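You operate a simulated robot arm through the tools that you are given. There is no shell and no other tool.

You run a simulated robot arm. Do the job below in one go: nothing can be reset, and whatever is moved stays where it is left.

Task
Load the turntable: orange cap in the red cup, white nut in the yellow cup.
Fine: bring each cup to the arrow to load it; end with the yellow cup there.

Only the result counts: the job must be done as asked and must still hold three seconds after the hand-in. Knocking over, shifting, dropping, spilling or breaking anything else fails it. Lids that push on must go on centred and level and be pressed home; caps that screw on are set level and turned clockwise until they are tight.

Robot
A 7-joint arm with a two-finger parallel gripper, fixed in place. Base frame: the origin is on the floor under the middle of its stand, x ahead of it, y to its left, z up. Readings come in mm, degrees, newtons and seconds.
It reaches about 964 mm from its shoulder. Its first joint turns from -166.0 to 166.0 degrees. Payload 1.57 kg.
The tool frame sits at the grasp point between the pads (the TCP): z along the fingers, y along the line on which they close. The tips reach 30 mm beyond it. The gripper opens to 110 mm. The fingers are 24 mm wide and 12 mm thick; the gripper's body (48 by 112 mm) begins 78 mm behind the TCP.
Orientation is told as [roll, pitch, yaw] about the base's x, y, z axes, in that order, counted from this pose: with the fingers straight down and closing along the base's y, the tool's x points along the base's -x, its y along +y and its z along -z.

Tools
- The arm moves only by the tool apply_moves. Its argument "steps" is a list of rows, each a list of 3 entries, a list of its own where there are three numbers: the opening, from 0 (shut) to 1 (fully open), then the shift along the tool's x, y, z in mm, then the turn, a rotation vector about the tool's x, y, z in degrees. In form: [[fingers, [tx, ty, tz], [wx, wy, wz]], ...]. A call has 1 to 20 rows; each row shifts and turns the commanded pose from where the row before left it, along the tool's axes as they then stand. A row lasts 0.2 s, in which the tool goes at most 50 mm and 8.6 degrees; a call with a longer step from one row to the next is refused whole, and so is a gripper value outside its range. A pose out of reach is approached as far as the arm can. The call stops where the force on the tool passes 70 N (or 10 N more than at its start, if that is more) or the arm is blocked; 0.2 s more then pass. The fingers move at their own pace (about 108 mm/s each) and stop on an object; they squeeze with about 35 N. The grip force told is the motor's: it shows also when the fingers shut on nothing. Time passes only in rows, and 0.2 s behind the last, so rows that do not move let the fingers close. It gives the time, the measured TCP pose, the force on the tool (base axes), the opening and the grip force at its end, in the units of the frame above (readings bear some noise), with the torque about the TCP (base axes, N m) and any sound that the robot's microphone picked up.
- Cameras (640 x 400 px; columns grow to the right, rows downward): "scene" is fixed at [50.9, -650.3, 1534.8]; the picture's right is [0.28, -0.96, 0.00], its down [-0.68, -0.20, -0.71] and it looks along [0.68, 0.20, -0.71] (base axes); focal length 347 px, centre (320, 200). "wrist" rides on the gripper at [70, 16, -141] in the tool frame; the picture's right is [-0.23, 0.97, 0.00], its down [-0.86, -0.20, -0.48] and it looks along [-0.47, -0.11, 0.88] (tool axes); focal length 222 px, centre (320, 200). There is no depth. A picture from a camera that has moved, and an enlarged one, comes with that camera's place and axes in the base frame and with its lens.
- get_image(camera): a new picture of that camera. No time passes.
- raise_lower(by): slides the trunk up (or, below 0, down) by that many mm; the arm rides with it, the base frame stays. It gives what a move gives, with no picture.
- enlarge(camera, box): a new picture of the part [left, top, right, bottom] of that camera's present view, enlarged. No time passes.
- hand_in(): hands the job in; it is judged then, once.

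Places have to be worked out from the pictures, the camera data and where the tool is seen. Open the gripper and draw the arm clear of the work before you hand the job in, unless the task says otherwise.

The tools are called after ">>>" as name(argument=value, ...) on one line, values as JSON. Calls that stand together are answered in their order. apply_moves: Moves the arm, as the interface text tells. Its arguments: {"type":"object","properties":{"steps":{"type":"array"}},"required":["steps"]} The other tools are called the same way: raise_lower (by) moves the trunk up or down; get_image (camera) takes a picture; enlarge (camera, box) takes an enlarged picture of a part of a camera's view; hand_in () hands the job in.

At the start:

```text
clock: 0.0
position: [305.9, -398.0, 1247.1]
orientation: [0.0, -0.1, -0.1]
ft_force: [-0.4, 0.7, 0.1]
torque: [-0.02, -0.01, -0.01]
gripper_width: 110.0
grasp_force: 0.0
trunk travel left (down, up): [-475.0, 135.0]
```

scene: 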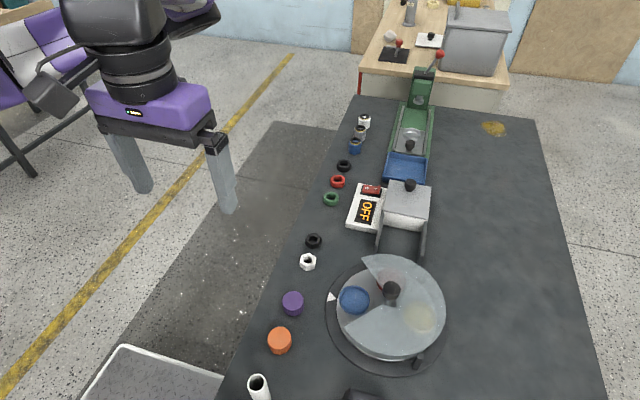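
wrist: 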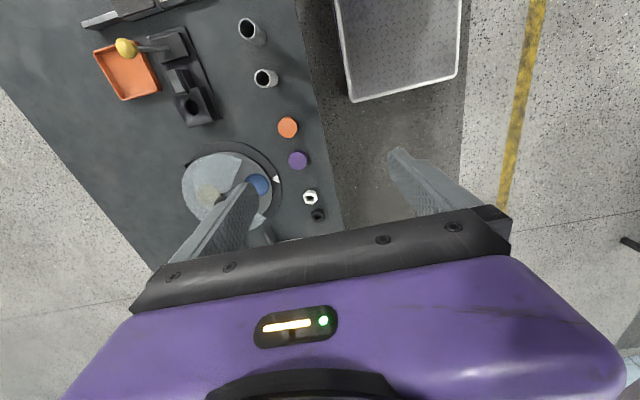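

I begin by looking closer at the turntable and the parts from both cameras.

>>> enlarge(camera="scene", box=[300, 240, 460, 380])

>>> enlarge(camera="wrist", box=[160, 90, 340, 250])

>>> enlarge(camera="scene", box=[220, 220, 380, 400])

```text
2.86 times, centred on (380, 310) of scene
camera zoom: at [50.9, -650.3, 1534.8], right [0.28, -0.96, 0.0], down [-0.68, -0.2, -0.71], along [0.68, 0.2, -0.71], focal length 992 px, centre (149, -114)
```

zoom: 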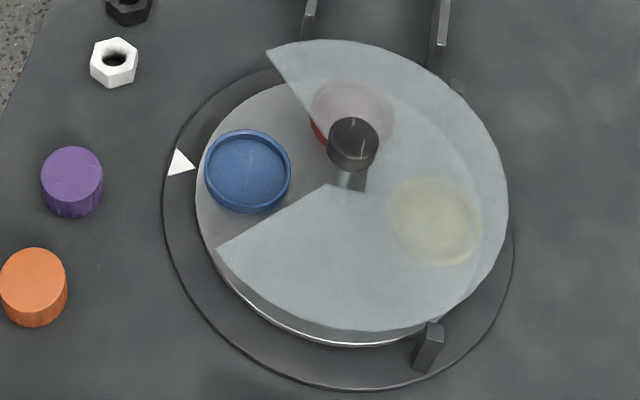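

```text
2.50 times, centred on (250, 170) of wrist
camera zoom: at [235.4, -380.7, 1388.6], right [0.23, 0.97, 0.0], down [0.86, -0.2, 0.48], along [0.47, -0.11, -0.88], focal length 555 px, centre (495, 275)
```

zoom: 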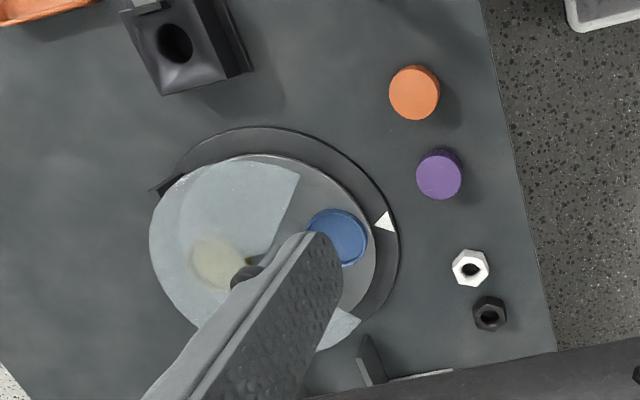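

```text
2.22 times, centred on (300, 310) of scene
camera zoom: at [50.9, -650.3, 1534.8], right [0.28, -0.96, 0.0], down [-0.68, -0.2, -0.71], along [0.68, 0.2, -0.71], focal length 771 px, centre (364, -44)
```

zoom: 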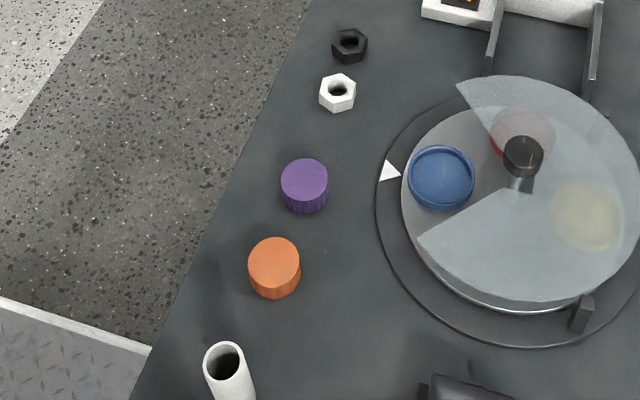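

The table top seems to be near z≈800, with the turntable centre near (440,-690). I move the arm over toward it, staying high, to get a better wrist view.

>>> apply_moves(steps=[[1, [9.3, -33.7, 16.2], [0, 0, 0]], [1, [9.3, -33.7, 16.2], [0, 0, 0]], [1, [9.3, -33.7, 16.2], [0, 0, 0]], [1, [9.3, -33.7, 16.2], [0, 0, 0]], [1, [9.3, -33.7, 16.2], [0, 0, 0]], [1, [9.3, -33.7, 16.2], [0, 0, 0]]])

>>> get_image(camera="wrist")

>>> get_image(camera="scene")

```text
clock: 1.4
position: [250.1, -600.3, 1150.4]
orientation: [-0.1, -0.1, 0.0]
ft_force: [-0.2, 0.0, 0.6]
torque: [-0.01, 0.0, 0.03]
gripper_width: 109.9
grasp_force: 0.1
trunk travel left (down, up): [-475.0, 135.0]
```

```text
taken
camera wrist: at [180.0, -583.3, 1292.3], right [0.23, 0.97, 0.0], down [0.86, -0.2, 0.48], along [0.47, -0.11, -0.88], focal length 222 px, centre (320, 200)
```

wrist: 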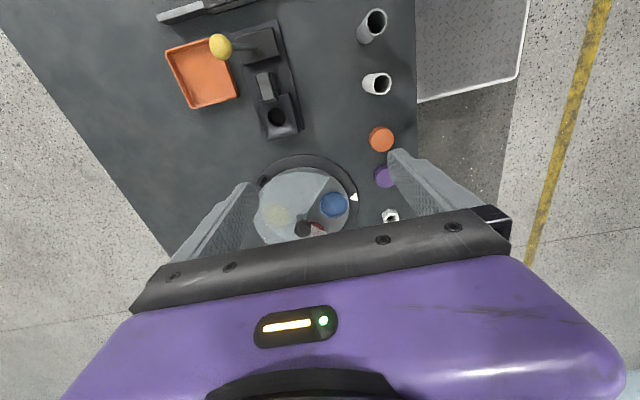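

```text
taken
```

scene: 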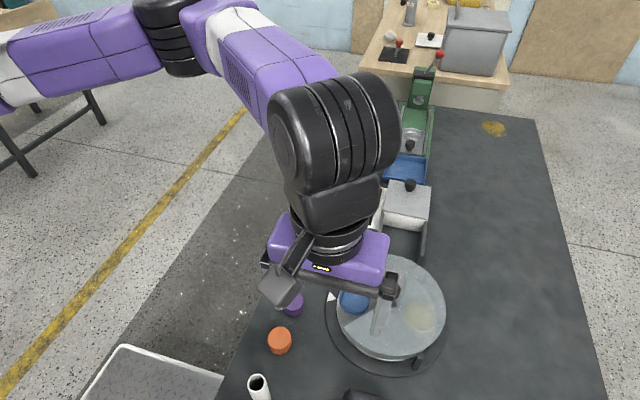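

The turntable is visible left of the finger; I enlarge that part and move on to see it without the fingers in the way.

>>> enlarge(camera="wrist", box=[240, 140, 400, 240])

```text
4.00 times, centred on (320, 190) of wrist
camera zoom: at [180.0, -583.3, 1292.3], right [0.23, 0.97, 0.0], down [0.86, -0.2, 0.48], along [0.47, -0.11, -0.88], focal length 888 px, centre (320, 240)
```

zoom: 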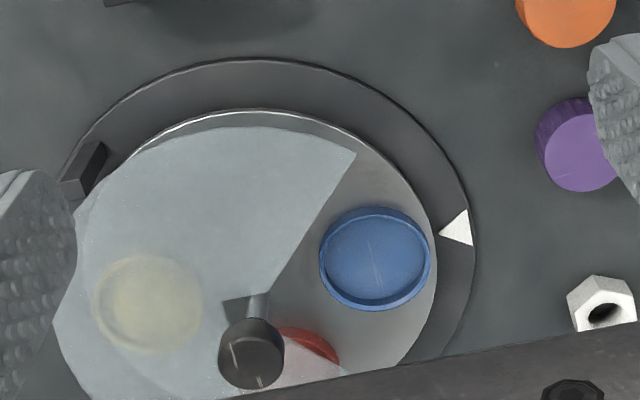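

To understand what turns (plate, knob, cover, and the small block on the rim), I tilt the wrist to look at the turntable from a lower angle.

>>> apply_moves(steps=[[1, [0, 0, 0], [0, -8, 0]], [1, [0, 0, 0], [0, -8, 0]], [1, [0, 0, 0], [0, -8, 0]], [1, [0, 0, 0], [0, -8, 0]], [1, [0, 0, 0], [0, -8, 0]], [1, [22.5, -16.5, 24.5], [0, 0, 0]], [1, [22.5, -16.5, 24.5], [0, 0, 0]], [1, [22.5, -16.5, 24.5], [0, 0, 0]], [1, [22.5, -16.5, 24.5], [0, 0, 0]]])

>>> get_image(camera="wrist")

```text
clock: 3.4
position: [244.6, -663.3, 1016.9]
orientation: [-0.1, -40.0, 0.1]
ft_force: [0.4, 0.4, 0.0]
torque: [-0.01, 0.02, -0.02]
gripper_width: 109.9
grasp_force: 0.0
trunk travel left (down, up): [-475.0, 135.0]
```

```text
taken
camera wrist: at [100.3, -647.3, 1080.9], right [0.17, 0.97, 0.15], down [0.35, -0.2, 0.92], along [0.92, -0.11, -0.37], focal length 222 px, centre (320, 200)
```

wrist: 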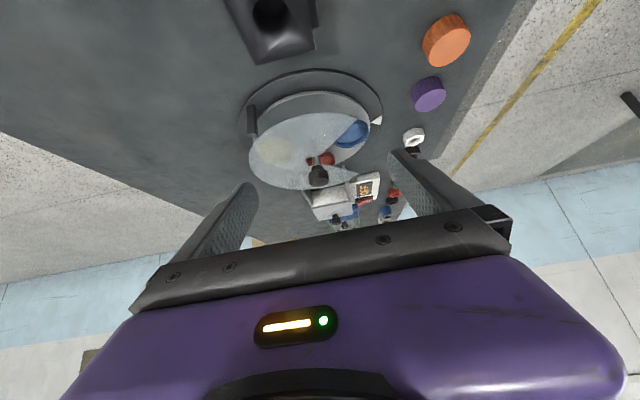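

>>> enlarge(camera="wrist", box=[220, 50, 400, 220])

```text
2.35 times, centred on (310, 135) of wrist
camera zoom: at [100.3, -647.3, 1080.9], right [0.17, 0.97, 0.15], down [0.35, -0.2, 0.92], along [0.92, -0.11, -0.37], focal length 523 px, centre (344, 353)
```

zoom: 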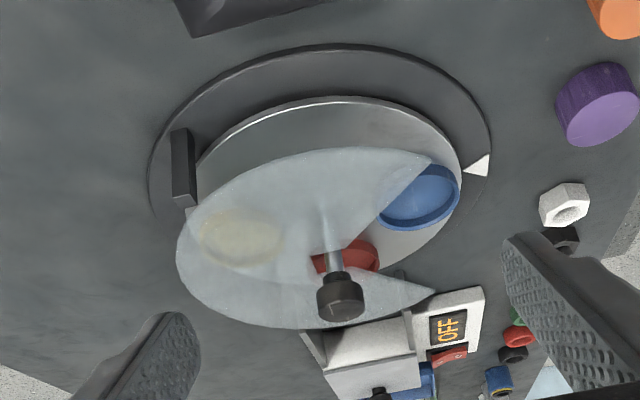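

The view shows a fixed-looking translucent cover with a sector cut out at the arrow, the plate with cups below it, and a knob on a central shaft at about (454,-685), top z≈898. I bring the tool upright again and hover above the knob to measure it and test reach.

>>> apply_moves(steps=[[1, [0, 0, 0], [0, 8, 0]], [1, [0, 0, 0], [0, 8, 0]], [1, [0, 0, 0], [0, 8, 0]], [1, [0, 0, 0], [0, 8, 0]], [1, [0, 0, 0], [0, 8, 0]], [1, [-41.8, -4.4, -3], [0, 0, 0]], [1, [-41.8, -4.4, -3], [0, 0, 0]], [1, [-41.8, -4.4, -3], [0, 0, 0]], [1, [-41.8, -4.4, -3], [0, 0, 0]], [1, [-41.8, -4.4, -3], [0, 0, 0]]])

>>> get_image(camera="wrist")

>>> get_image(camera="scene")

```text
clock: 5.6
position: [454.0, -687.6, 1031.8]
orientation: [0.0, -0.1, 0.0]
ft_force: [-0.5, 0.1, 0.3]
torque: [0.0, -0.05, 0.02]
gripper_width: 110.1
grasp_force: 0.1
trunk travel left (down, up): [-475.0, 135.0]
```

```text
taken
camera wrist: at [382.4, -671.5, 1173.7], right [0.23, 0.97, 0.0], down [0.85, -0.2, 0.48], along [0.47, -0.11, -0.88], focal length 222 px, centre (320, 200)
```

wrist: 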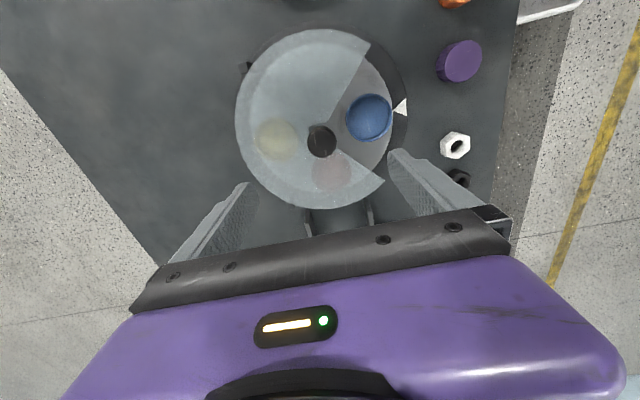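

```text
taken
```

scene: 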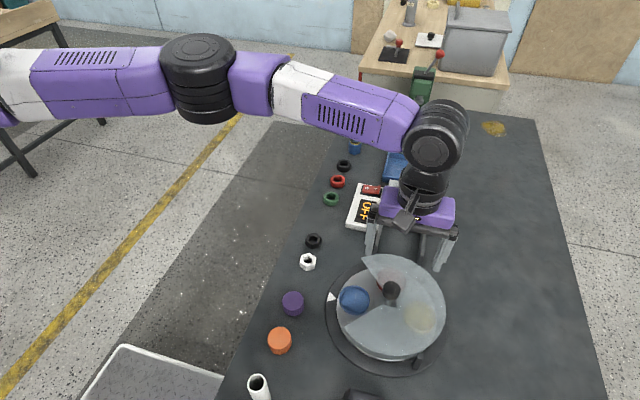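

>>> enlarge(camera="wrist", box=[220, 20, 420, 220])

>>> enlarge(camera="scene", box=[320, 240, 460, 380])

```text
2.00 times, centred on (320, 120) of wrist
camera zoom: at [382.4, -671.5, 1173.7], right [0.23, 0.97, 0.0], down [0.85, -0.2, 0.48], along [0.47, -0.11, -0.88], focal length 444 px, centre (320, 360)
```

zoom: 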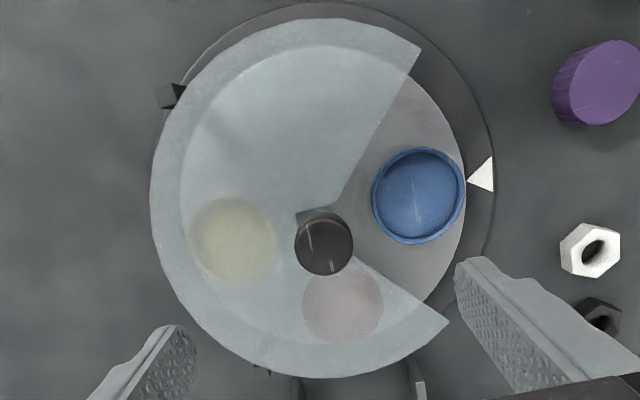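

```text
2.86 times, centred on (390, 310) of scene
camera zoom: at [50.9, -650.3, 1534.8], right [0.28, -0.96, 0.0], down [-0.68, -0.2, -0.71], along [0.68, 0.2, -0.71], focal length 992 px, centre (120, -114)
```

zoom: 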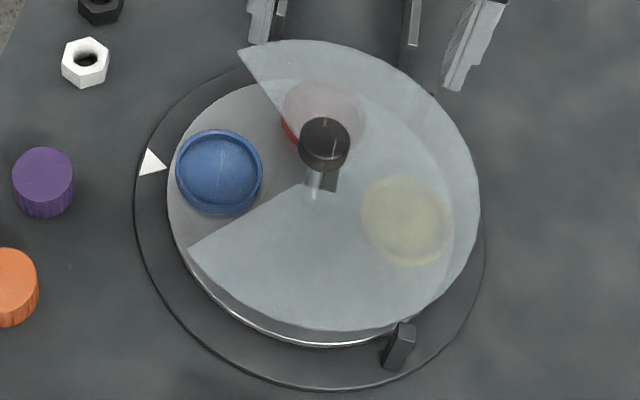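

Combining views: centre ≈(448,-684), cups at radius ≈73 mm with blue at the arrow, red toward +x and yellow opposite; knob top z≈898, cover z≈862. So both needed turns are 90° counter-clockwise seen from above; I first test in free air that the wrist can yaw -48° and then +48°.

>>> apply_moves(steps=[[1, [0, 0, 0], [0, 0, -8]], [1, [0, 0, 0], [0, 0, -8]], [1, [0, 0, 0], [0, 0, -8]], [1, [0, 0, 0], [0, 0, -8]], [1, [0, 0, 0], [0, 0, -8]], [1, [0, 0, 0], [0, 0, -8]]])

>>> apply_moves(steps=[[1, [0, 0, 0], [0, 0, 8]], [1, [0, 0, 0], [0, 0, 8]], [1, [0, 0, 0], [0, 0, 8]], [1, [0, 0, 0], [0, 0, 8]], [1, [0, 0, 0], [0, 0, 8]], [1, [0, 0, 0], [0, 0, 8]], [1, [0, 0, 0], [0, 0, 8]], [1, [0, 0, 0], [0, 0, 8]], [1, [0, 0, 0], [0, 0, 8]], [1, [0, 0, 0], [0, 0, 8]], [1, [0, 0, 0], [0, 0, 8]], [1, [0, 0, 0], [0, 0, 8]]])

>>> get_image(camera="wrist")

```text
clock: 7.0
position: [452.1, -686.8, 1031.5]
orientation: [0.0, 0.0, 48.1]
ft_force: [-0.2, -0.5, 0.9]
torque: [-0.04, -0.04, -0.03]
gripper_width: 109.8
grasp_force: 0.0
trunk travel left (down, up): [-475.0, 135.0]
```

```text
clock: 9.6
position: [451.5, -688.4, 1030.9]
orientation: [0.0, 0.0, -48.2]
ft_force: [-0.4, 0.8, 0.1]
torque: [0.0, 0.01, 0.02]
gripper_width: 109.9
grasp_force: 0.0
trunk travel left (down, up): [-475.0, 135.0]
```

```text
taken
camera wrist: at [417.6, -624.6, 1173.1], right [0.88, 0.48, 0.0], down [0.42, -0.77, 0.48], along [0.23, -0.42, -0.88], focal length 222 px, centre (320, 200)
```

wrist: 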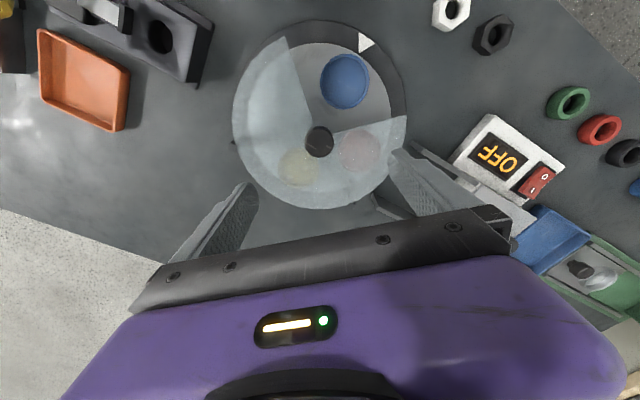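

Both yaw ends are reachable. The knob again computes to (448.5,-684), so I shift about 5 mm and descend at yaw -48° to TCP z≈905 with the fingers open around the knob.

>>> apply_moves(steps=[[1, [5.1, -0.8, 30], [0, 0, 0]], [1, [0, 0, 40], [0, 0, 0]], [1, [0, 0, 30], [0, 0, 0]], [1, [0, 0, 20], [0, 0, 0]], [1, [0, 0, 7], [0, 0, 0]]])

>>> get_image(camera="wrist")

>>> enlarge(camera="scene", box=[320, 220, 460, 340])

```text
clock: 10.8
position: [447.6, -683.5, 905.9]
orientation: [0.0, 0.0, -48.1]
ft_force: [-0.3, 0.2, 0.0]
torque: [-0.01, -0.01, 0.0]
gripper_width: 110.0
grasp_force: 0.1
trunk travel left (down, up): [-475.0, 135.0]
```

```text
taken
camera wrist: at [412.5, -620.1, 1047.2], right [0.88, 0.48, 0.0], down [0.42, -0.77, 0.48], along [0.23, -0.42, -0.88], focal length 222 px, centre (320, 200)
```

wrist: 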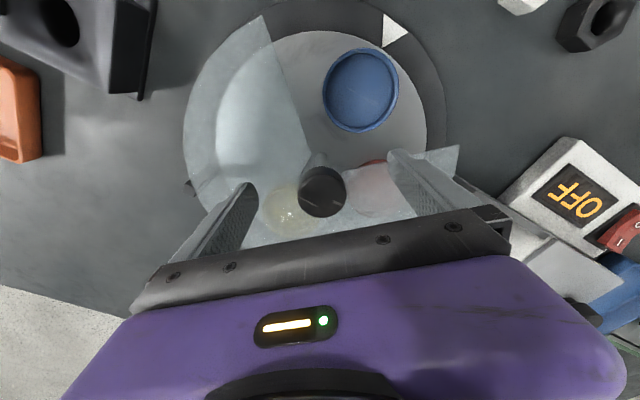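

```text
3.33 times, centred on (390, 280) of scene
camera zoom: at [50.9, -650.3, 1534.8], right [0.28, -0.96, 0.0], down [-0.68, -0.2, -0.71], along [0.68, 0.2, -0.71], focal length 1157 px, centre (87, -67)
```

zoom: 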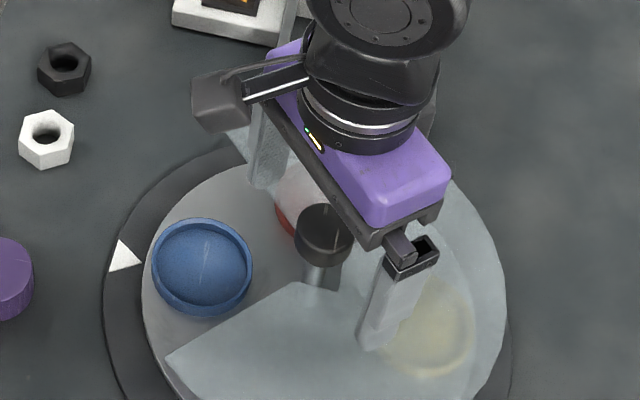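

The knob sits centred between the fingers with no contact force. I close on it.

>>> apply_moves(steps=[[0, [0, 0, 0], [0, 0, 0]], [0, [0, 0, 0], [0, 0, 0]], [0, [0, 0, 0], [0, 0, 0]], [0, [0, 0, 0], [0, 0, 0]]])

>>> get_image(camera="wrist")

```text
clock: 11.8
position: [448.3, -684.4, 906.0]
orientation: [0.0, 0.0, -48.0]
ft_force: [1.0, 3.0, -1.5]
torque: [0.11, -0.06, 0.0]
gripper_width: 34.7
grasp_force: 42.3
trunk travel left (down, up): [-475.0, 135.0]
```

```text
taken
camera wrist: at [412.9, -619.9, 1047.3], right [0.88, 0.48, 0.0], down [0.42, -0.77, 0.48], along [0.23, -0.42, -0.88], focal length 222 px, centre (320, 200)
```

wrist: 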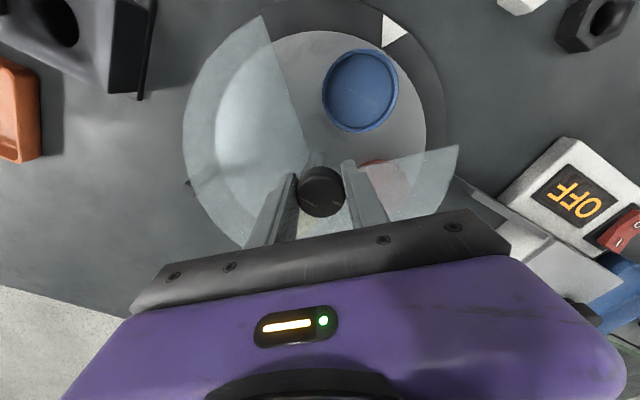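

The knob is gripped at 34.7 mm width. I turn counter-clockwise (from above) by 20° gently and check what moves.

>>> apply_moves(steps=[[0, [0, 0, 0], [0, 0, -4]], [0, [0, 0, 0], [0, 0, -4]], [0, [0, 0, 0], [0, 0, -4]], [0, [0, 0, 0], [0, 0, -4]], [0, [0, 0, 0], [0, 0, -4]]])

>>> get_image(camera="wrist")

>>> enlarge(camera="scene", box=[320, 240, 460, 380])

```text
clock: 13.0
position: [448.3, -682.9, 905.1]
orientation: [0.0, 0.2, -28.1]
ft_force: [-5.3, 9.1, 10.0]
torque: [0.17, -0.33, -0.01]
gripper_width: 34.7
grasp_force: 42.1
trunk travel left (down, up): [-475.0, 135.0]
```

```text
taken
camera wrist: at [393.2, -636.4, 1047.3], right [0.66, 0.75, 0.0], down [0.66, -0.58, 0.48], along [0.36, -0.31, -0.88], focal length 222 px, centre (320, 200)
```

wrist: 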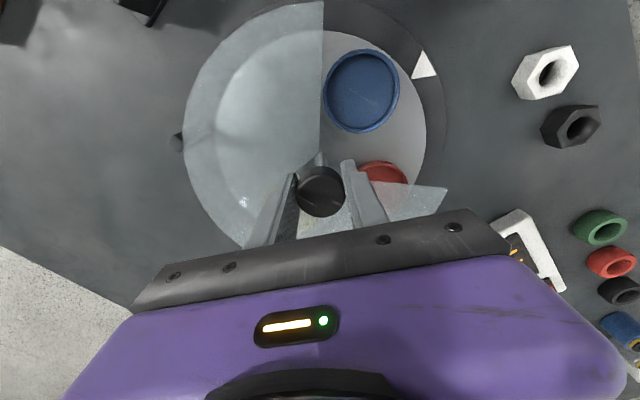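

```text
2.86 times, centred on (390, 310) of scene
camera zoom: at [50.9, -650.3, 1534.8], right [0.28, -0.96, 0.0], down [-0.68, -0.2, -0.71], along [0.68, 0.2, -0.71], focal length 992 px, centre (120, -114)
```

zoom: 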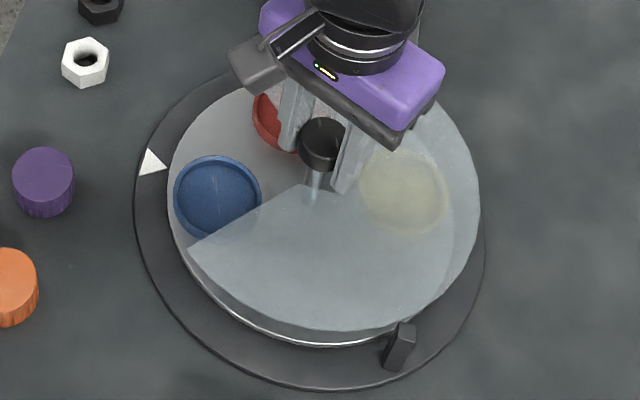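

The plate turns with the knob while the cover stays put: red is coming into the opening. I continue 64° more, then check before the last bit.

>>> apply_moves(steps=[[0, [0, 0, 0], [0, 0, -5]], [0, [0, 0, 0], [0, 0, -5]], [0, [0, 0, 0], [0, 0, -5]], [0, [0, 0, 0], [0, 0, -5]], [0, [0, 0, 0], [0, 0, -5]], [0, [0, 0, 0], [0, 0, -5]], [0, [0, 0, 0], [0, 0, -5]], [0, [0, 0, 0], [0, 0, -5]], [0, [0, 0, 0], [0, 0, -5]], [0, [0, 0, 0], [0, 0, -5]], [0, [0, 0, 0], [0, 0, -5]], [0, [0, 0, 0], [0, 0, -5]], [0, [0, 0, 0], [0, 0, -4]]])

>>> get_image(camera="wrist")

>>> enlarge(camera="scene", box=[320, 240, 460, 380])

```text
clock: 15.8
position: [447.7, -686.4, 905.4]
orientation: [-0.3, 0.2, 36.1]
ft_force: [-8.1, -32.4, 13.1]
torque: [0.56, -0.03, -0.07]
gripper_width: 34.4
grasp_force: 42.0
trunk travel left (down, up): [-475.0, 135.0]
```

```text
taken
camera wrist: at [381.7, -713.3, 1047.3], right [-0.39, 0.92, 0.0], down [0.81, 0.34, 0.48], along [0.44, 0.18, -0.88], focal length 222 px, centre (320, 200)
```

wrist: 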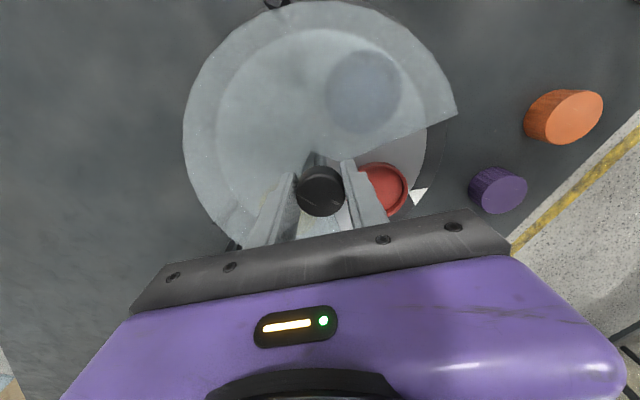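

```text
2.86 times, centred on (390, 310) of scene
camera zoom: at [50.9, -650.3, 1534.8], right [0.28, -0.96, 0.0], down [-0.68, -0.2, -0.71], along [0.68, 0.2, -0.71], focal length 992 px, centre (120, -114)
```

zoom: 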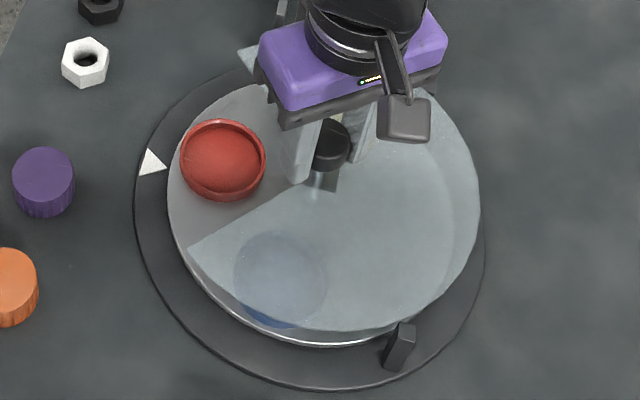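

Red is nearly at the arrow, about 6° short; side force is 32 N because the grip is slightly off the axis. I turn the last 6° gently, then release to relieve the force.

>>> apply_moves(steps=[[0, [0, 0, 0], [0, 0, -2]], [0, [0, 0, 0], [0, 0, -2]], [0, [0, 0, 0], [0, 0, -2]], [0, [0, 0, 0], [0, 0, 0]]])

>>> enlarge(camera="scene", box=[320, 240, 460, 380])

```text
clock: 16.8
position: [448.7, -687.0, 904.6]
orientation: [-0.1, 0.3, 42.0]
ft_force: [-7.2, -33.4, 13.9]
torque: [0.46, 0.25, 0.05]
gripper_width: 34.8
grasp_force: 42.0
trunk travel left (down, up): [-475.0, 135.0]
```

```text
2.86 times, centred on (390, 310) of scene
camera zoom: at [50.9, -650.3, 1534.8], right [0.28, -0.96, 0.0], down [-0.68, -0.2, -0.71], along [0.68, 0.2, -0.71], focal length 992 px, centre (120, -114)
```

zoom: 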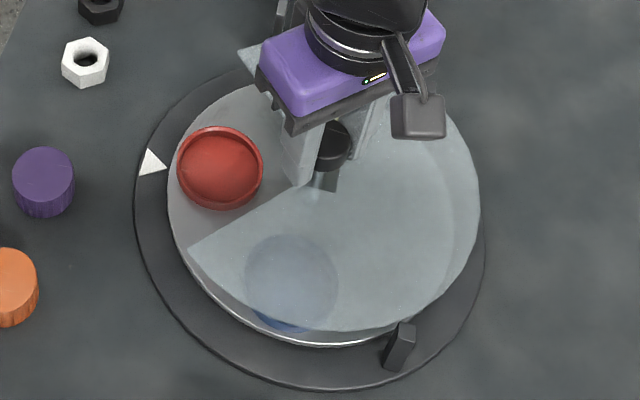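

Red sits about 2–3° short of where blue was. I release the knob and rise to check precisely with the wrist camera.

>>> apply_moves(steps=[[0.6, [0, 0, 0], [0, 0, 0]], [0.6, [0, 0, 0], [0, 0, 0]], [0.6, [0, 0, -20], [0, 0, 6]], [0.6, [0, 0, -35], [0, 0, 8]], [0.6, [0, 0, -35], [0, 0, 8]], [0.6, [0, 0, -35], [0, 0, 8]], [0.6, [0, 0, 0], [0, 0, 8]], [0.6, [0, 0, 0], [0, 0, 4]]])

>>> get_image(camera="wrist")

>>> enlarge(camera="wrist", box=[220, 20, 420, 220])

>>> enlarge(camera="scene", box=[320, 240, 460, 380])

```text
clock: 18.6
position: [449.2, -683.1, 1028.8]
orientation: [-0.1, 0.0, -0.1]
ft_force: [-0.7, -0.4, 0.3]
torque: [0.03, 0.0, 0.03]
gripper_width: 66.1
grasp_force: 0.1
trunk travel left (down, up): [-475.0, 135.0]
```

```text
taken
camera wrist: at [378.5, -667.6, 1171.0], right [0.23, 0.97, 0.0], down [0.85, -0.2, 0.48], along [0.47, -0.11, -0.88], focal length 222 px, centre (320, 200)
```

wrist: 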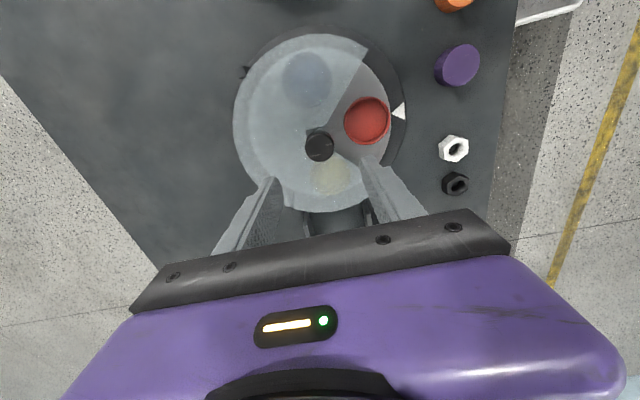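

```text
2.00 times, centred on (320, 120) of wrist
camera zoom: at [378.5, -667.6, 1171.0], right [0.23, 0.97, 0.0], down [0.85, -0.2, 0.48], along [0.47, -0.11, -0.88], focal length 444 px, centre (320, 360)
```

zoom: 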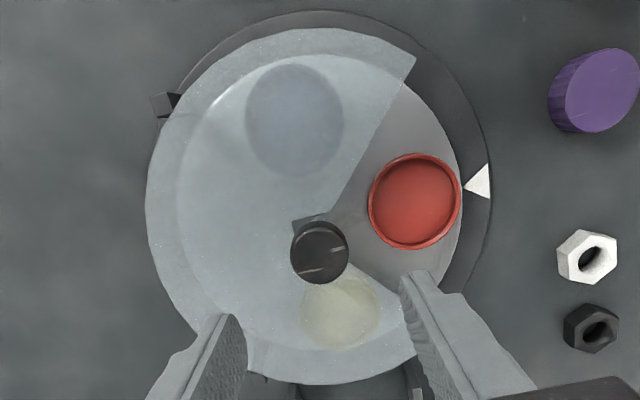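

```text
2.86 times, centred on (390, 310) of scene
camera zoom: at [50.9, -650.3, 1534.8], right [0.28, -0.96, 0.0], down [-0.68, -0.2, -0.71], along [0.68, 0.2, -0.71], focal length 992 px, centre (120, -114)
```

zoom: 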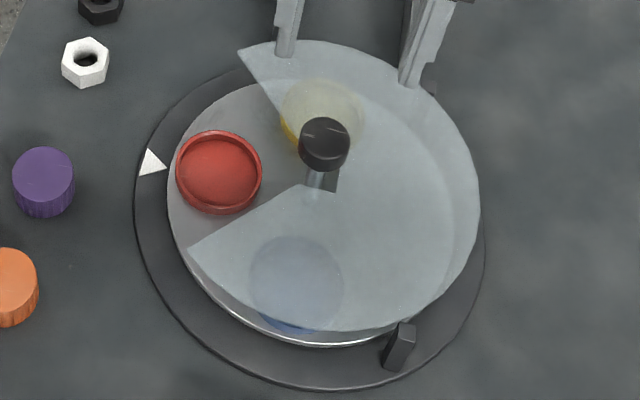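

After release red lies exactly where blue was at the arrow (same pixels), so it is indexed. Next I move over the orange cap near (325,-482) to measure it.

>>> apply_moves(steps=[[0.8, [20.7, 33.5, 0], [0, 0, 0]], [0.8, [20.7, 33.5, 0], [0, 0, 0]], [0.8, [20.7, 33.5, 10], [0, 0, 0]], [0.8, [20.7, 33.5, 20], [0, 0, 0]], [0.8, [20.7, 33.5, 20], [0, 0, 0]], [0.8, [20.7, 33.5, 30], [0, 0, 0]], [0.8, [0, 0, 0], [0, 0, 0]]])

>>> get_image(camera="wrist")

>>> enlarge(camera="wrist", box=[240, 80, 440, 220])

```text
clock: 20.2
position: [324.2, -482.3, 948.9]
orientation: [0.0, 0.0, 0.0]
ft_force: [0.9, 0.3, 0.4]
torque: [0.0, -0.01, 0.04]
gripper_width: 88.1
grasp_force: 0.0
trunk travel left (down, up): [-475.0, 135.0]
```

```text
taken
camera wrist: at [253.9, -466.1, 1090.9], right [0.23, 0.97, 0.0], down [0.86, -0.2, 0.48], along [0.47, -0.11, -0.88], focal length 222 px, centre (320, 200)
```

wrist: 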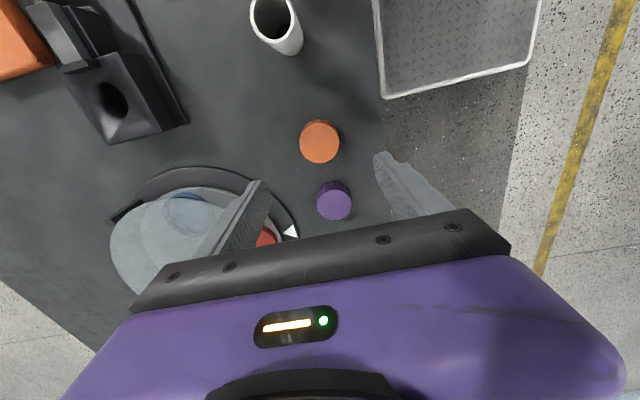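

```text
2.86 times, centred on (340, 150) of wrist
camera zoom: at [253.9, -466.1, 1090.9], right [0.23, 0.97, 0.0], down [0.86, -0.2, 0.48], along [0.47, -0.11, -0.88], focal length 635 px, centre (263, 343)
```

zoom: 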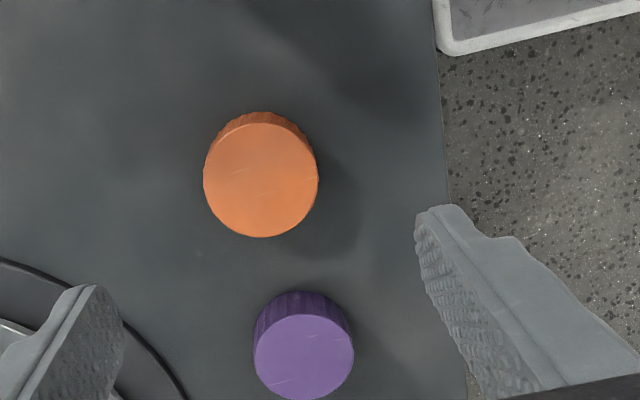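

The cap top computes to about (321.5,-483), diameter ≈50 mm. I align over it and descend 69 mm to get its height by parallax.

>>> apply_moves(steps=[[0.8, [2.5, -0.5, 35], [0, 0, 0]], [0.8, [0, 0, 34], [0, 0, 0]], [0.8, [0, 0, 0], [0, 0, 0]]])

>>> get_image(camera="wrist")

>>> enlarge(camera="wrist", box=[220, 80, 420, 220])

>>> enlarge(camera="scene", box=[220, 280, 340, 400])

```text
clock: 21.0
position: [321.4, -482.3, 880.2]
orientation: [0.0, 0.0, 0.0]
ft_force: [-0.1, -0.9, 1.0]
torque: [0.01, -0.01, 0.01]
gripper_width: 87.9
grasp_force: 0.1
trunk travel left (down, up): [-475.0, 135.0]
```

```text
taken
camera wrist: at [251.4, -466.3, 1022.7], right [0.23, 0.97, 0.0], down [0.86, -0.2, 0.48], along [0.47, -0.11, -0.88], focal length 222 px, centre (320, 200)
```

wrist: 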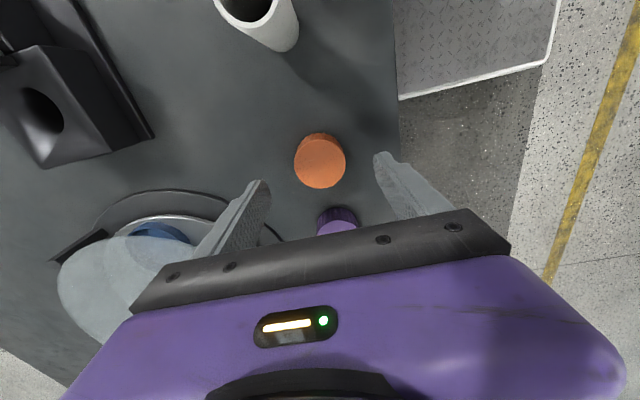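

```text
2.86 times, centred on (320, 150) of wrist
camera zoom: at [251.4, -466.3, 1022.7], right [0.23, 0.97, 0.0], down [0.86, -0.2, 0.48], along [0.47, -0.11, -0.88], focal length 635 px, centre (320, 343)
```

zoom: 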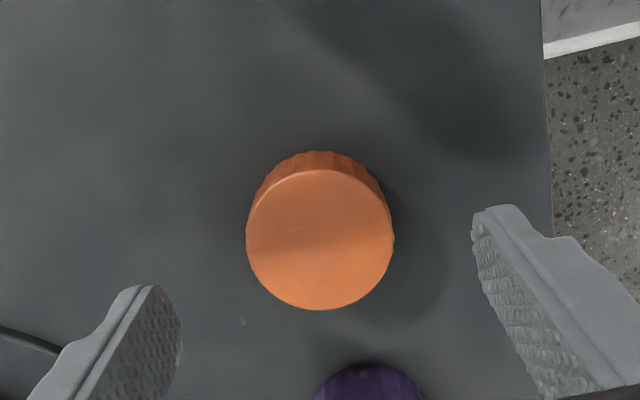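

```text
3.33 times, centred on (280, 340) of scene
camera zoom: at [50.9, -650.3, 1534.8], right [0.28, -0.96, 0.0], down [-0.68, -0.2, -0.71], along [0.68, 0.2, -0.71], focal length 1157 px, centre (453, -267)
```

zoom: 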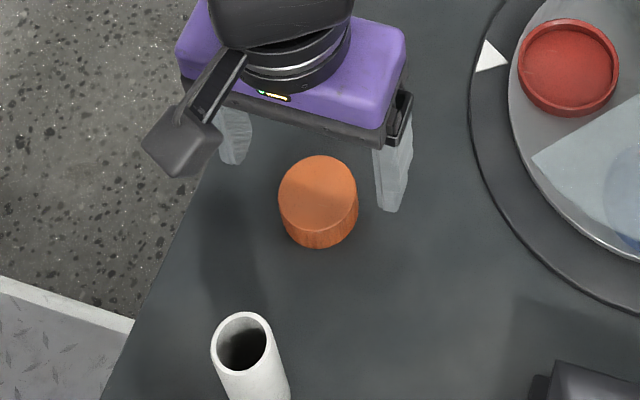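

Cap top is at z≈816, about 24 mm tall and 50 mm wide, centre ≈(322.5,-483). The cup rim (z≈823) has no room for fingers beside the cap, so I grip only the upper ~9 mm: TCP down to z≈837.

>>> apply_moves(steps=[[0.8, [-1, -0.7, 20], [0, 0, 0]], [0.8, [0, 0, 15], [0, 0, 0]], [0.8, [0, 0, 8.2], [0, 0, 0]], [0.8, [0, 0, 0], [0, 0, 0]]])

>>> get_image(camera="wrist")

>>> enlarge(camera="scene", box=[220, 280, 340, 400])

```text
clock: 22.0
position: [323.5, -483.9, 837.9]
orientation: [0.0, 0.0, -0.1]
ft_force: [0.4, -0.8, -1.0]
torque: [0.02, -0.02, 0.0]
gripper_width: 88.1
grasp_force: 0.0
trunk travel left (down, up): [-475.0, 135.0]
```

```text
taken
camera wrist: at [252.8, -467.4, 979.3], right [0.23, 0.97, 0.0], down [0.86, -0.2, 0.48], along [0.47, -0.11, -0.88], focal length 222 px, centre (320, 200)
```

wrist: 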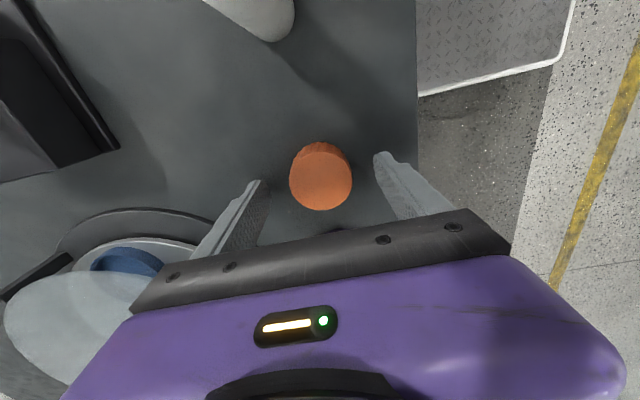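

```text
3.33 times, centred on (280, 340) of scene
camera zoom: at [50.9, -650.3, 1534.8], right [0.28, -0.96, 0.0], down [-0.68, -0.2, -0.71], along [0.68, 0.2, -0.71], focal length 1157 px, centre (453, -267)
```

zoom: 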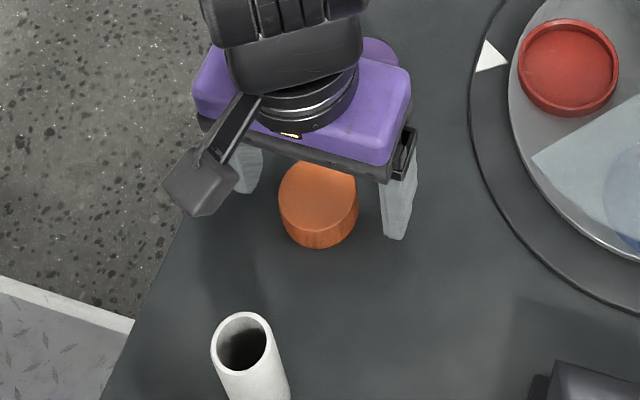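

The cap top now computes to (320.3,-482.4), so I nudge 2 mm in x and 1 mm in y, then close on it.

>>> apply_moves(steps=[[0.8, [2.2, 1.1, 0], [0, 0, 0]], [0.55, [0, 0, 0], [0, 0, 0]], [0, [0, 0, 0], [0, 0, 0]], [0, [0, 0, 0], [0, 0, 0]], [0, [0, 0, 0], [0, 0, 0]]])

>>> get_image(camera="wrist")

```text
clock: 23.2
position: [321.3, -483.5, 837.1]
orientation: [0.0, 0.1, 0.0]
ft_force: [0.7, -0.7, -1.0]
torque: [0.01, -0.01, 0.0]
gripper_width: 49.0
grasp_force: 35.0
trunk travel left (down, up): [-475.0, 135.0]
```

```text
taken
camera wrist: at [250.6, -466.2, 979.5], right [0.23, 0.97, 0.0], down [0.86, -0.2, 0.48], along [0.47, -0.11, -0.88], focal length 222 px, centre (320, 200)
```

wrist: 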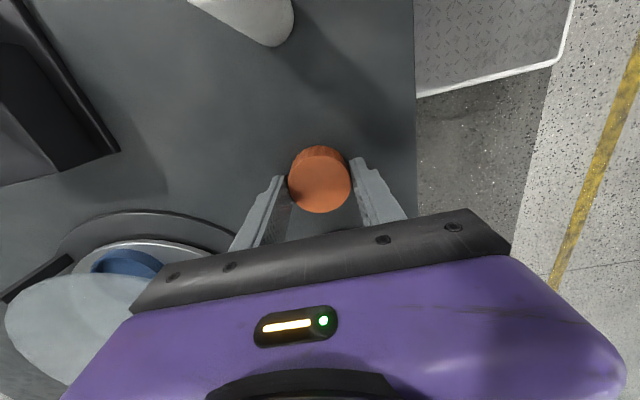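

Gripped at 49 mm, cap centred on the TCP. I lift slowly and check that it hangs level.

>>> apply_moves(steps=[[0, [0, 0, -5], [0, 0, 0]], [0, [0, 0, -15], [0, 0, 0]], [0, [0, 0, -30], [0, 0, 0]], [0, [0, 0, -40], [0, 0, 0]], [0, [0, 0, -20], [0, 0, 0]], [0, [0, 0, 0], [0, 0, 0]]])

>>> get_image(camera="wrist")

>>> enlarge(camera="scene", box=[220, 220, 380, 360])

```text
clock: 24.6
position: [321.0, -484.0, 947.2]
orientation: [0.0, -0.1, 0.0]
ft_force: [-0.2, -0.4, -0.1]
torque: [-0.02, 0.01, 0.01]
gripper_width: 49.1
grasp_force: 34.9
trunk travel left (down, up): [-475.0, 135.0]
```

```text
taken
camera wrist: at [251.0, -467.2, 1088.7], right [0.23, 0.97, 0.0], down [0.86, -0.2, 0.48], along [0.47, -0.11, -0.88], focal length 222 px, centre (320, 200)
```

wrist: 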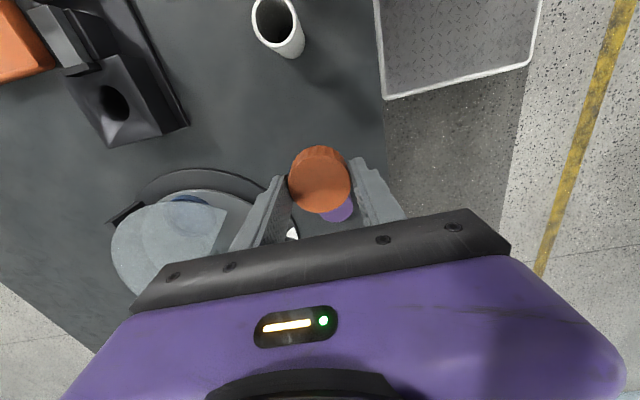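

```text
2.86 times, centred on (300, 290) of scene
camera zoom: at [50.9, -650.3, 1534.8], right [0.28, -0.96, 0.0], down [-0.68, -0.2, -0.71], along [0.68, 0.2, -0.71], focal length 992 px, centre (377, -57)
```

zoom: 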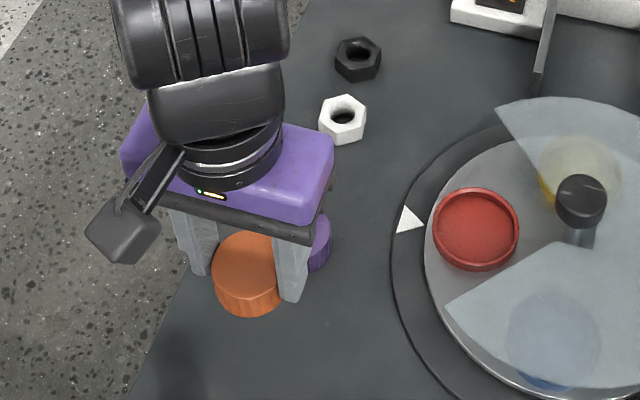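

The cap is held level. I move at this height to above the red cup at (448,-611).

>>> apply_moves(steps=[[0, [-25.4, -25.6, 0], [0, 0, 0]], [0, [-25.4, -25.6, 0], [0, 0, 0]], [0, [-25.4, -25.6, 0], [0, 0, 0]], [0, [-25.4, -25.6, 0], [0, 0, 0]], [0, [-25.4, -25.6, 0], [0, 0, 0]], [0, [0, 0, 0], [0, 0, 0]]])

>>> get_image(camera="wrist")

>>> enlarge(camera="wrist", box=[220, 80, 420, 230])

>>> enlarge(camera="scene", box=[320, 220, 460, 340])

```text
clock: 26.0
position: [446.5, -611.1, 949.0]
orientation: [0.0, 0.1, -0.1]
ft_force: [-0.2, 1.0, 0.5]
torque: [0.02, 0.0, 0.03]
gripper_width: 49.0
grasp_force: 36.0
trunk travel left (down, up): [-475.0, 135.0]
```

```text
taken
camera wrist: at [376.3, -594.3, 1090.0], right [0.23, 0.97, 0.0], down [0.86, -0.2, 0.48], along [0.47, -0.11, -0.88], focal length 222 px, centre (320, 200)
```

wrist: 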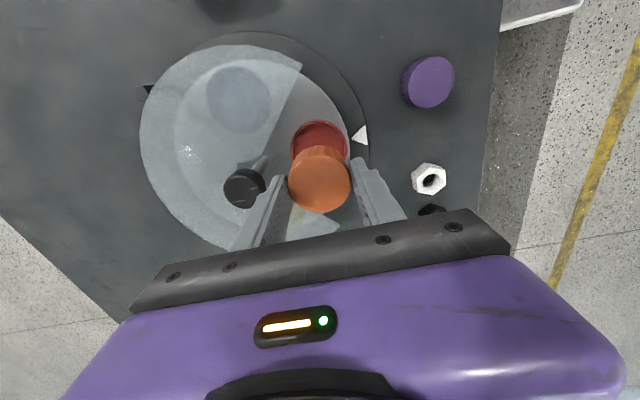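

```text
2.67 times, centred on (320, 155) of wrist
camera zoom: at [376.3, -594.3, 1090.0], right [0.23, 0.97, 0.0], down [0.86, -0.2, 0.48], along [0.47, -0.11, -0.88], focal length 592 px, centre (320, 320)
```

zoom: 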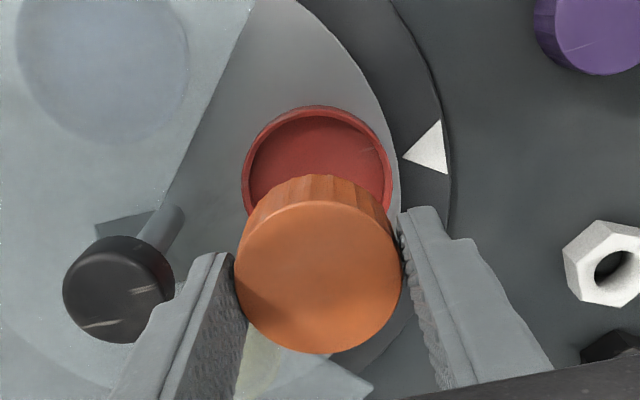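

```text
3.33 times, centred on (390, 280) of scene
camera zoom: at [50.9, -650.3, 1534.8], right [0.28, -0.96, 0.0], down [-0.68, -0.2, -0.71], along [0.68, 0.2, -0.71], focal length 1157 px, centre (87, -67)
```

zoom: 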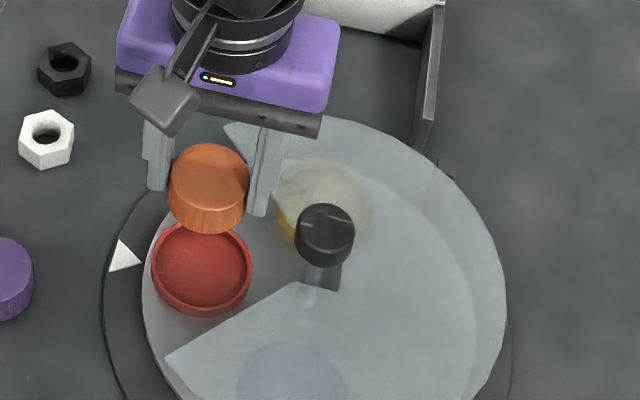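

The cup rim centre computes to (448.5,-612) and the TCP is at about (446.4,-610.7). I correct by ~2 mm and descend to just above the cup.

>>> apply_moves(steps=[[0, [-2.2, -1.3, 20], [0, 0, 0]], [0, [0, 0, 25], [0, 0, 0]], [0, [0, 0, 20], [0, 0, 0]], [0, [0, 0, 9], [0, 0, 0]], [0, [0, 0, 0], [0, 0, 0]]])

>>> enlarge(camera="wrist", box=[220, 80, 420, 230])

>>> enlarge(camera="scene", box=[320, 220, 460, 340])

```text
clock: 27.2
position: [449.2, -611.5, 875.2]
orientation: [0.0, 0.0, 0.1]
ft_force: [-0.2, -0.1, -0.6]
torque: [0.03, 0.0, 0.02]
gripper_width: 49.0
grasp_force: 35.1
trunk travel left (down, up): [-475.0, 135.0]
```

```text
2.67 times, centred on (320, 155) of wrist
camera zoom: at [379.8, -595.1, 1015.9], right [0.23, 0.97, 0.0], down [0.86, -0.2, 0.48], along [0.47, -0.11, -0.88], focal length 592 px, centre (320, 320)
```

zoom: 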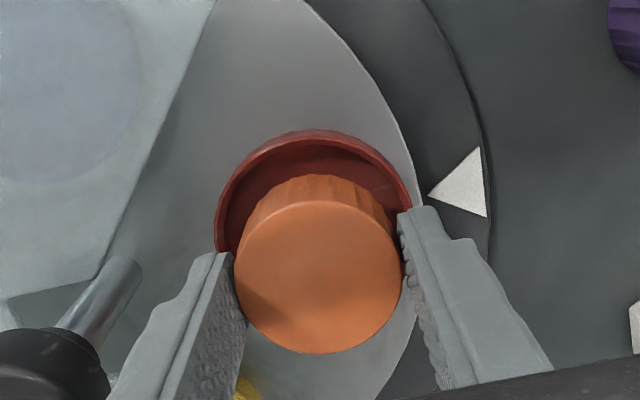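

```text
3.33 times, centred on (390, 280) of scene
camera zoom: at [50.9, -650.3, 1534.8], right [0.28, -0.96, 0.0], down [-0.68, -0.2, -0.71], along [0.68, 0.2, -0.71], focal length 1157 px, centre (87, -67)
```

zoom: 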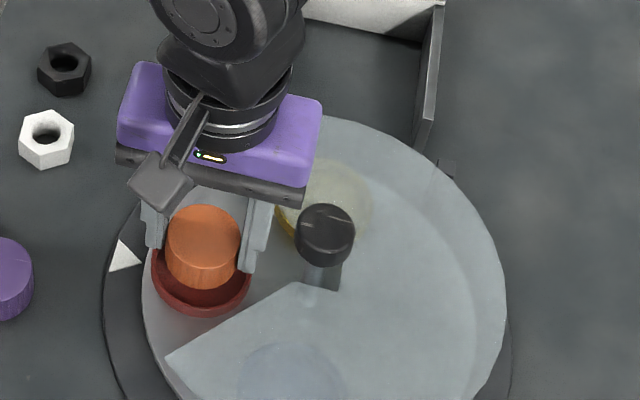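

TCP and cup centre agree within 1 mm. I lower in small steps and watch the force.

>>> apply_moves(steps=[[0, [0.3, 0, 4], [0, 0, 0]], [0, [0, 0, 4], [0, 0, 0]], [0, [0, 0, 3], [0, 0, 0]], [0, [0, 0, 0], [0, 0, 0]]])

>>> enlarge(camera="wrist", box=[220, 80, 420, 230])

>>> enlarge(camera="scene", box=[330, 260, 410, 330])

```text
clock: 28.2
position: [449.7, -612.3, 862.4]
orientation: [0.0, 0.0, 0.0]
ft_force: [0.1, 0.5, -0.8]
torque: [-0.03, 0.01, 0.0]
gripper_width: 49.2
grasp_force: 34.7
trunk travel left (down, up): [-475.0, 135.0]
```

```text
2.67 times, centred on (320, 155) of wrist
camera zoom: at [379.2, -596.0, 1004.2], right [0.23, 0.97, 0.0], down [0.86, -0.2, 0.48], along [0.47, -0.11, -0.88], focal length 592 px, centre (320, 320)
```

zoom: 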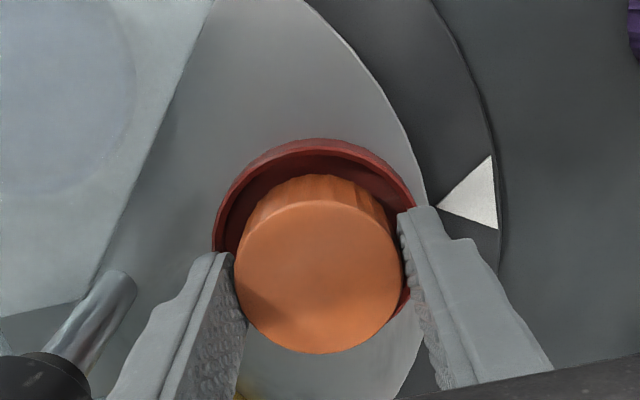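

```text
5.71 times, centred on (370, 295) of scene
camera zoom: at [50.9, -650.3, 1534.8], right [0.28, -0.96, 0.0], down [-0.68, -0.2, -0.71], along [0.68, 0.2, -0.71], focal length 1984 px, centre (34, -343)
```

zoom: 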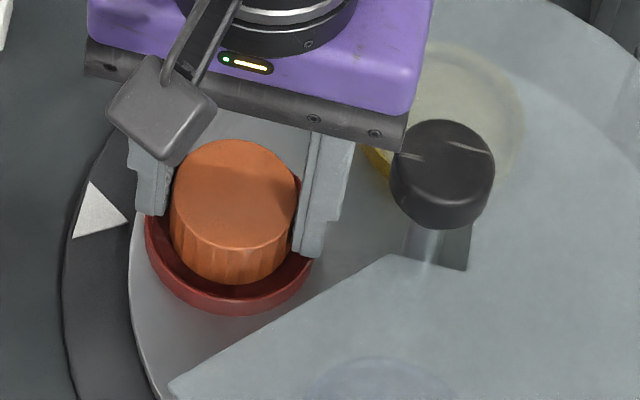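

No contact yet; the cap is entering the cup. I lower 2 mm at a time.

>>> apply_moves(steps=[[0, [0, 0, 2], [0, 0, 0]], [0, [0, 0, 0], [0, 0, 0]]])

>>> apply_moves(steps=[[0, [0, 0, 2], [0, 0, 0]], [0, [0, 0, 0], [0, 0, 0]]])

>>> enlarge(camera="scene", box=[330, 260, 410, 330])

```text
clock: 28.8
position: [449.5, -612.9, 859.8]
orientation: [0.0, 0.0, 0.0]
ft_force: [0.0, 0.1, 0.6]
torque: [0.05, 0.04, -0.02]
gripper_width: 49.0
grasp_force: 35.2
trunk travel left (down, up): [-475.0, 135.0]
```

```text
clock: 29.4
position: [448.6, -612.9, 859.9]
orientation: [-0.1, 0.0, 0.0]
ft_force: [0.7, 0.6, 5.3]
torque: [0.24, 0.01, -0.01]
gripper_width: 49.0
grasp_force: 34.7
trunk travel left (down, up): [-475.0, 135.0]
```

```text
5.71 times, centred on (370, 295) of scene
camera zoom: at [50.9, -650.3, 1534.8], right [0.28, -0.96, 0.0], down [-0.68, -0.2, -0.71], along [0.68, 0.2, -0.71], focal length 1984 px, centre (34, -343)
```

zoom: 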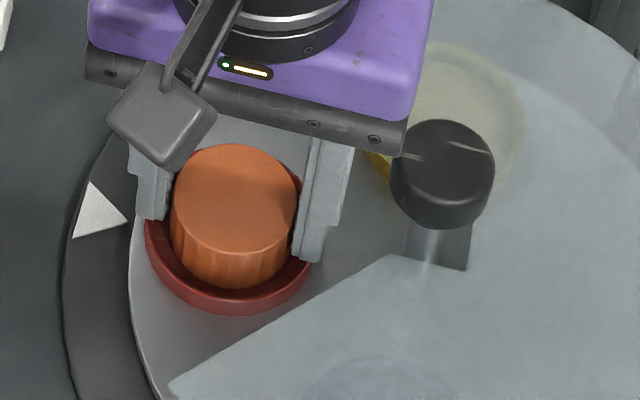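

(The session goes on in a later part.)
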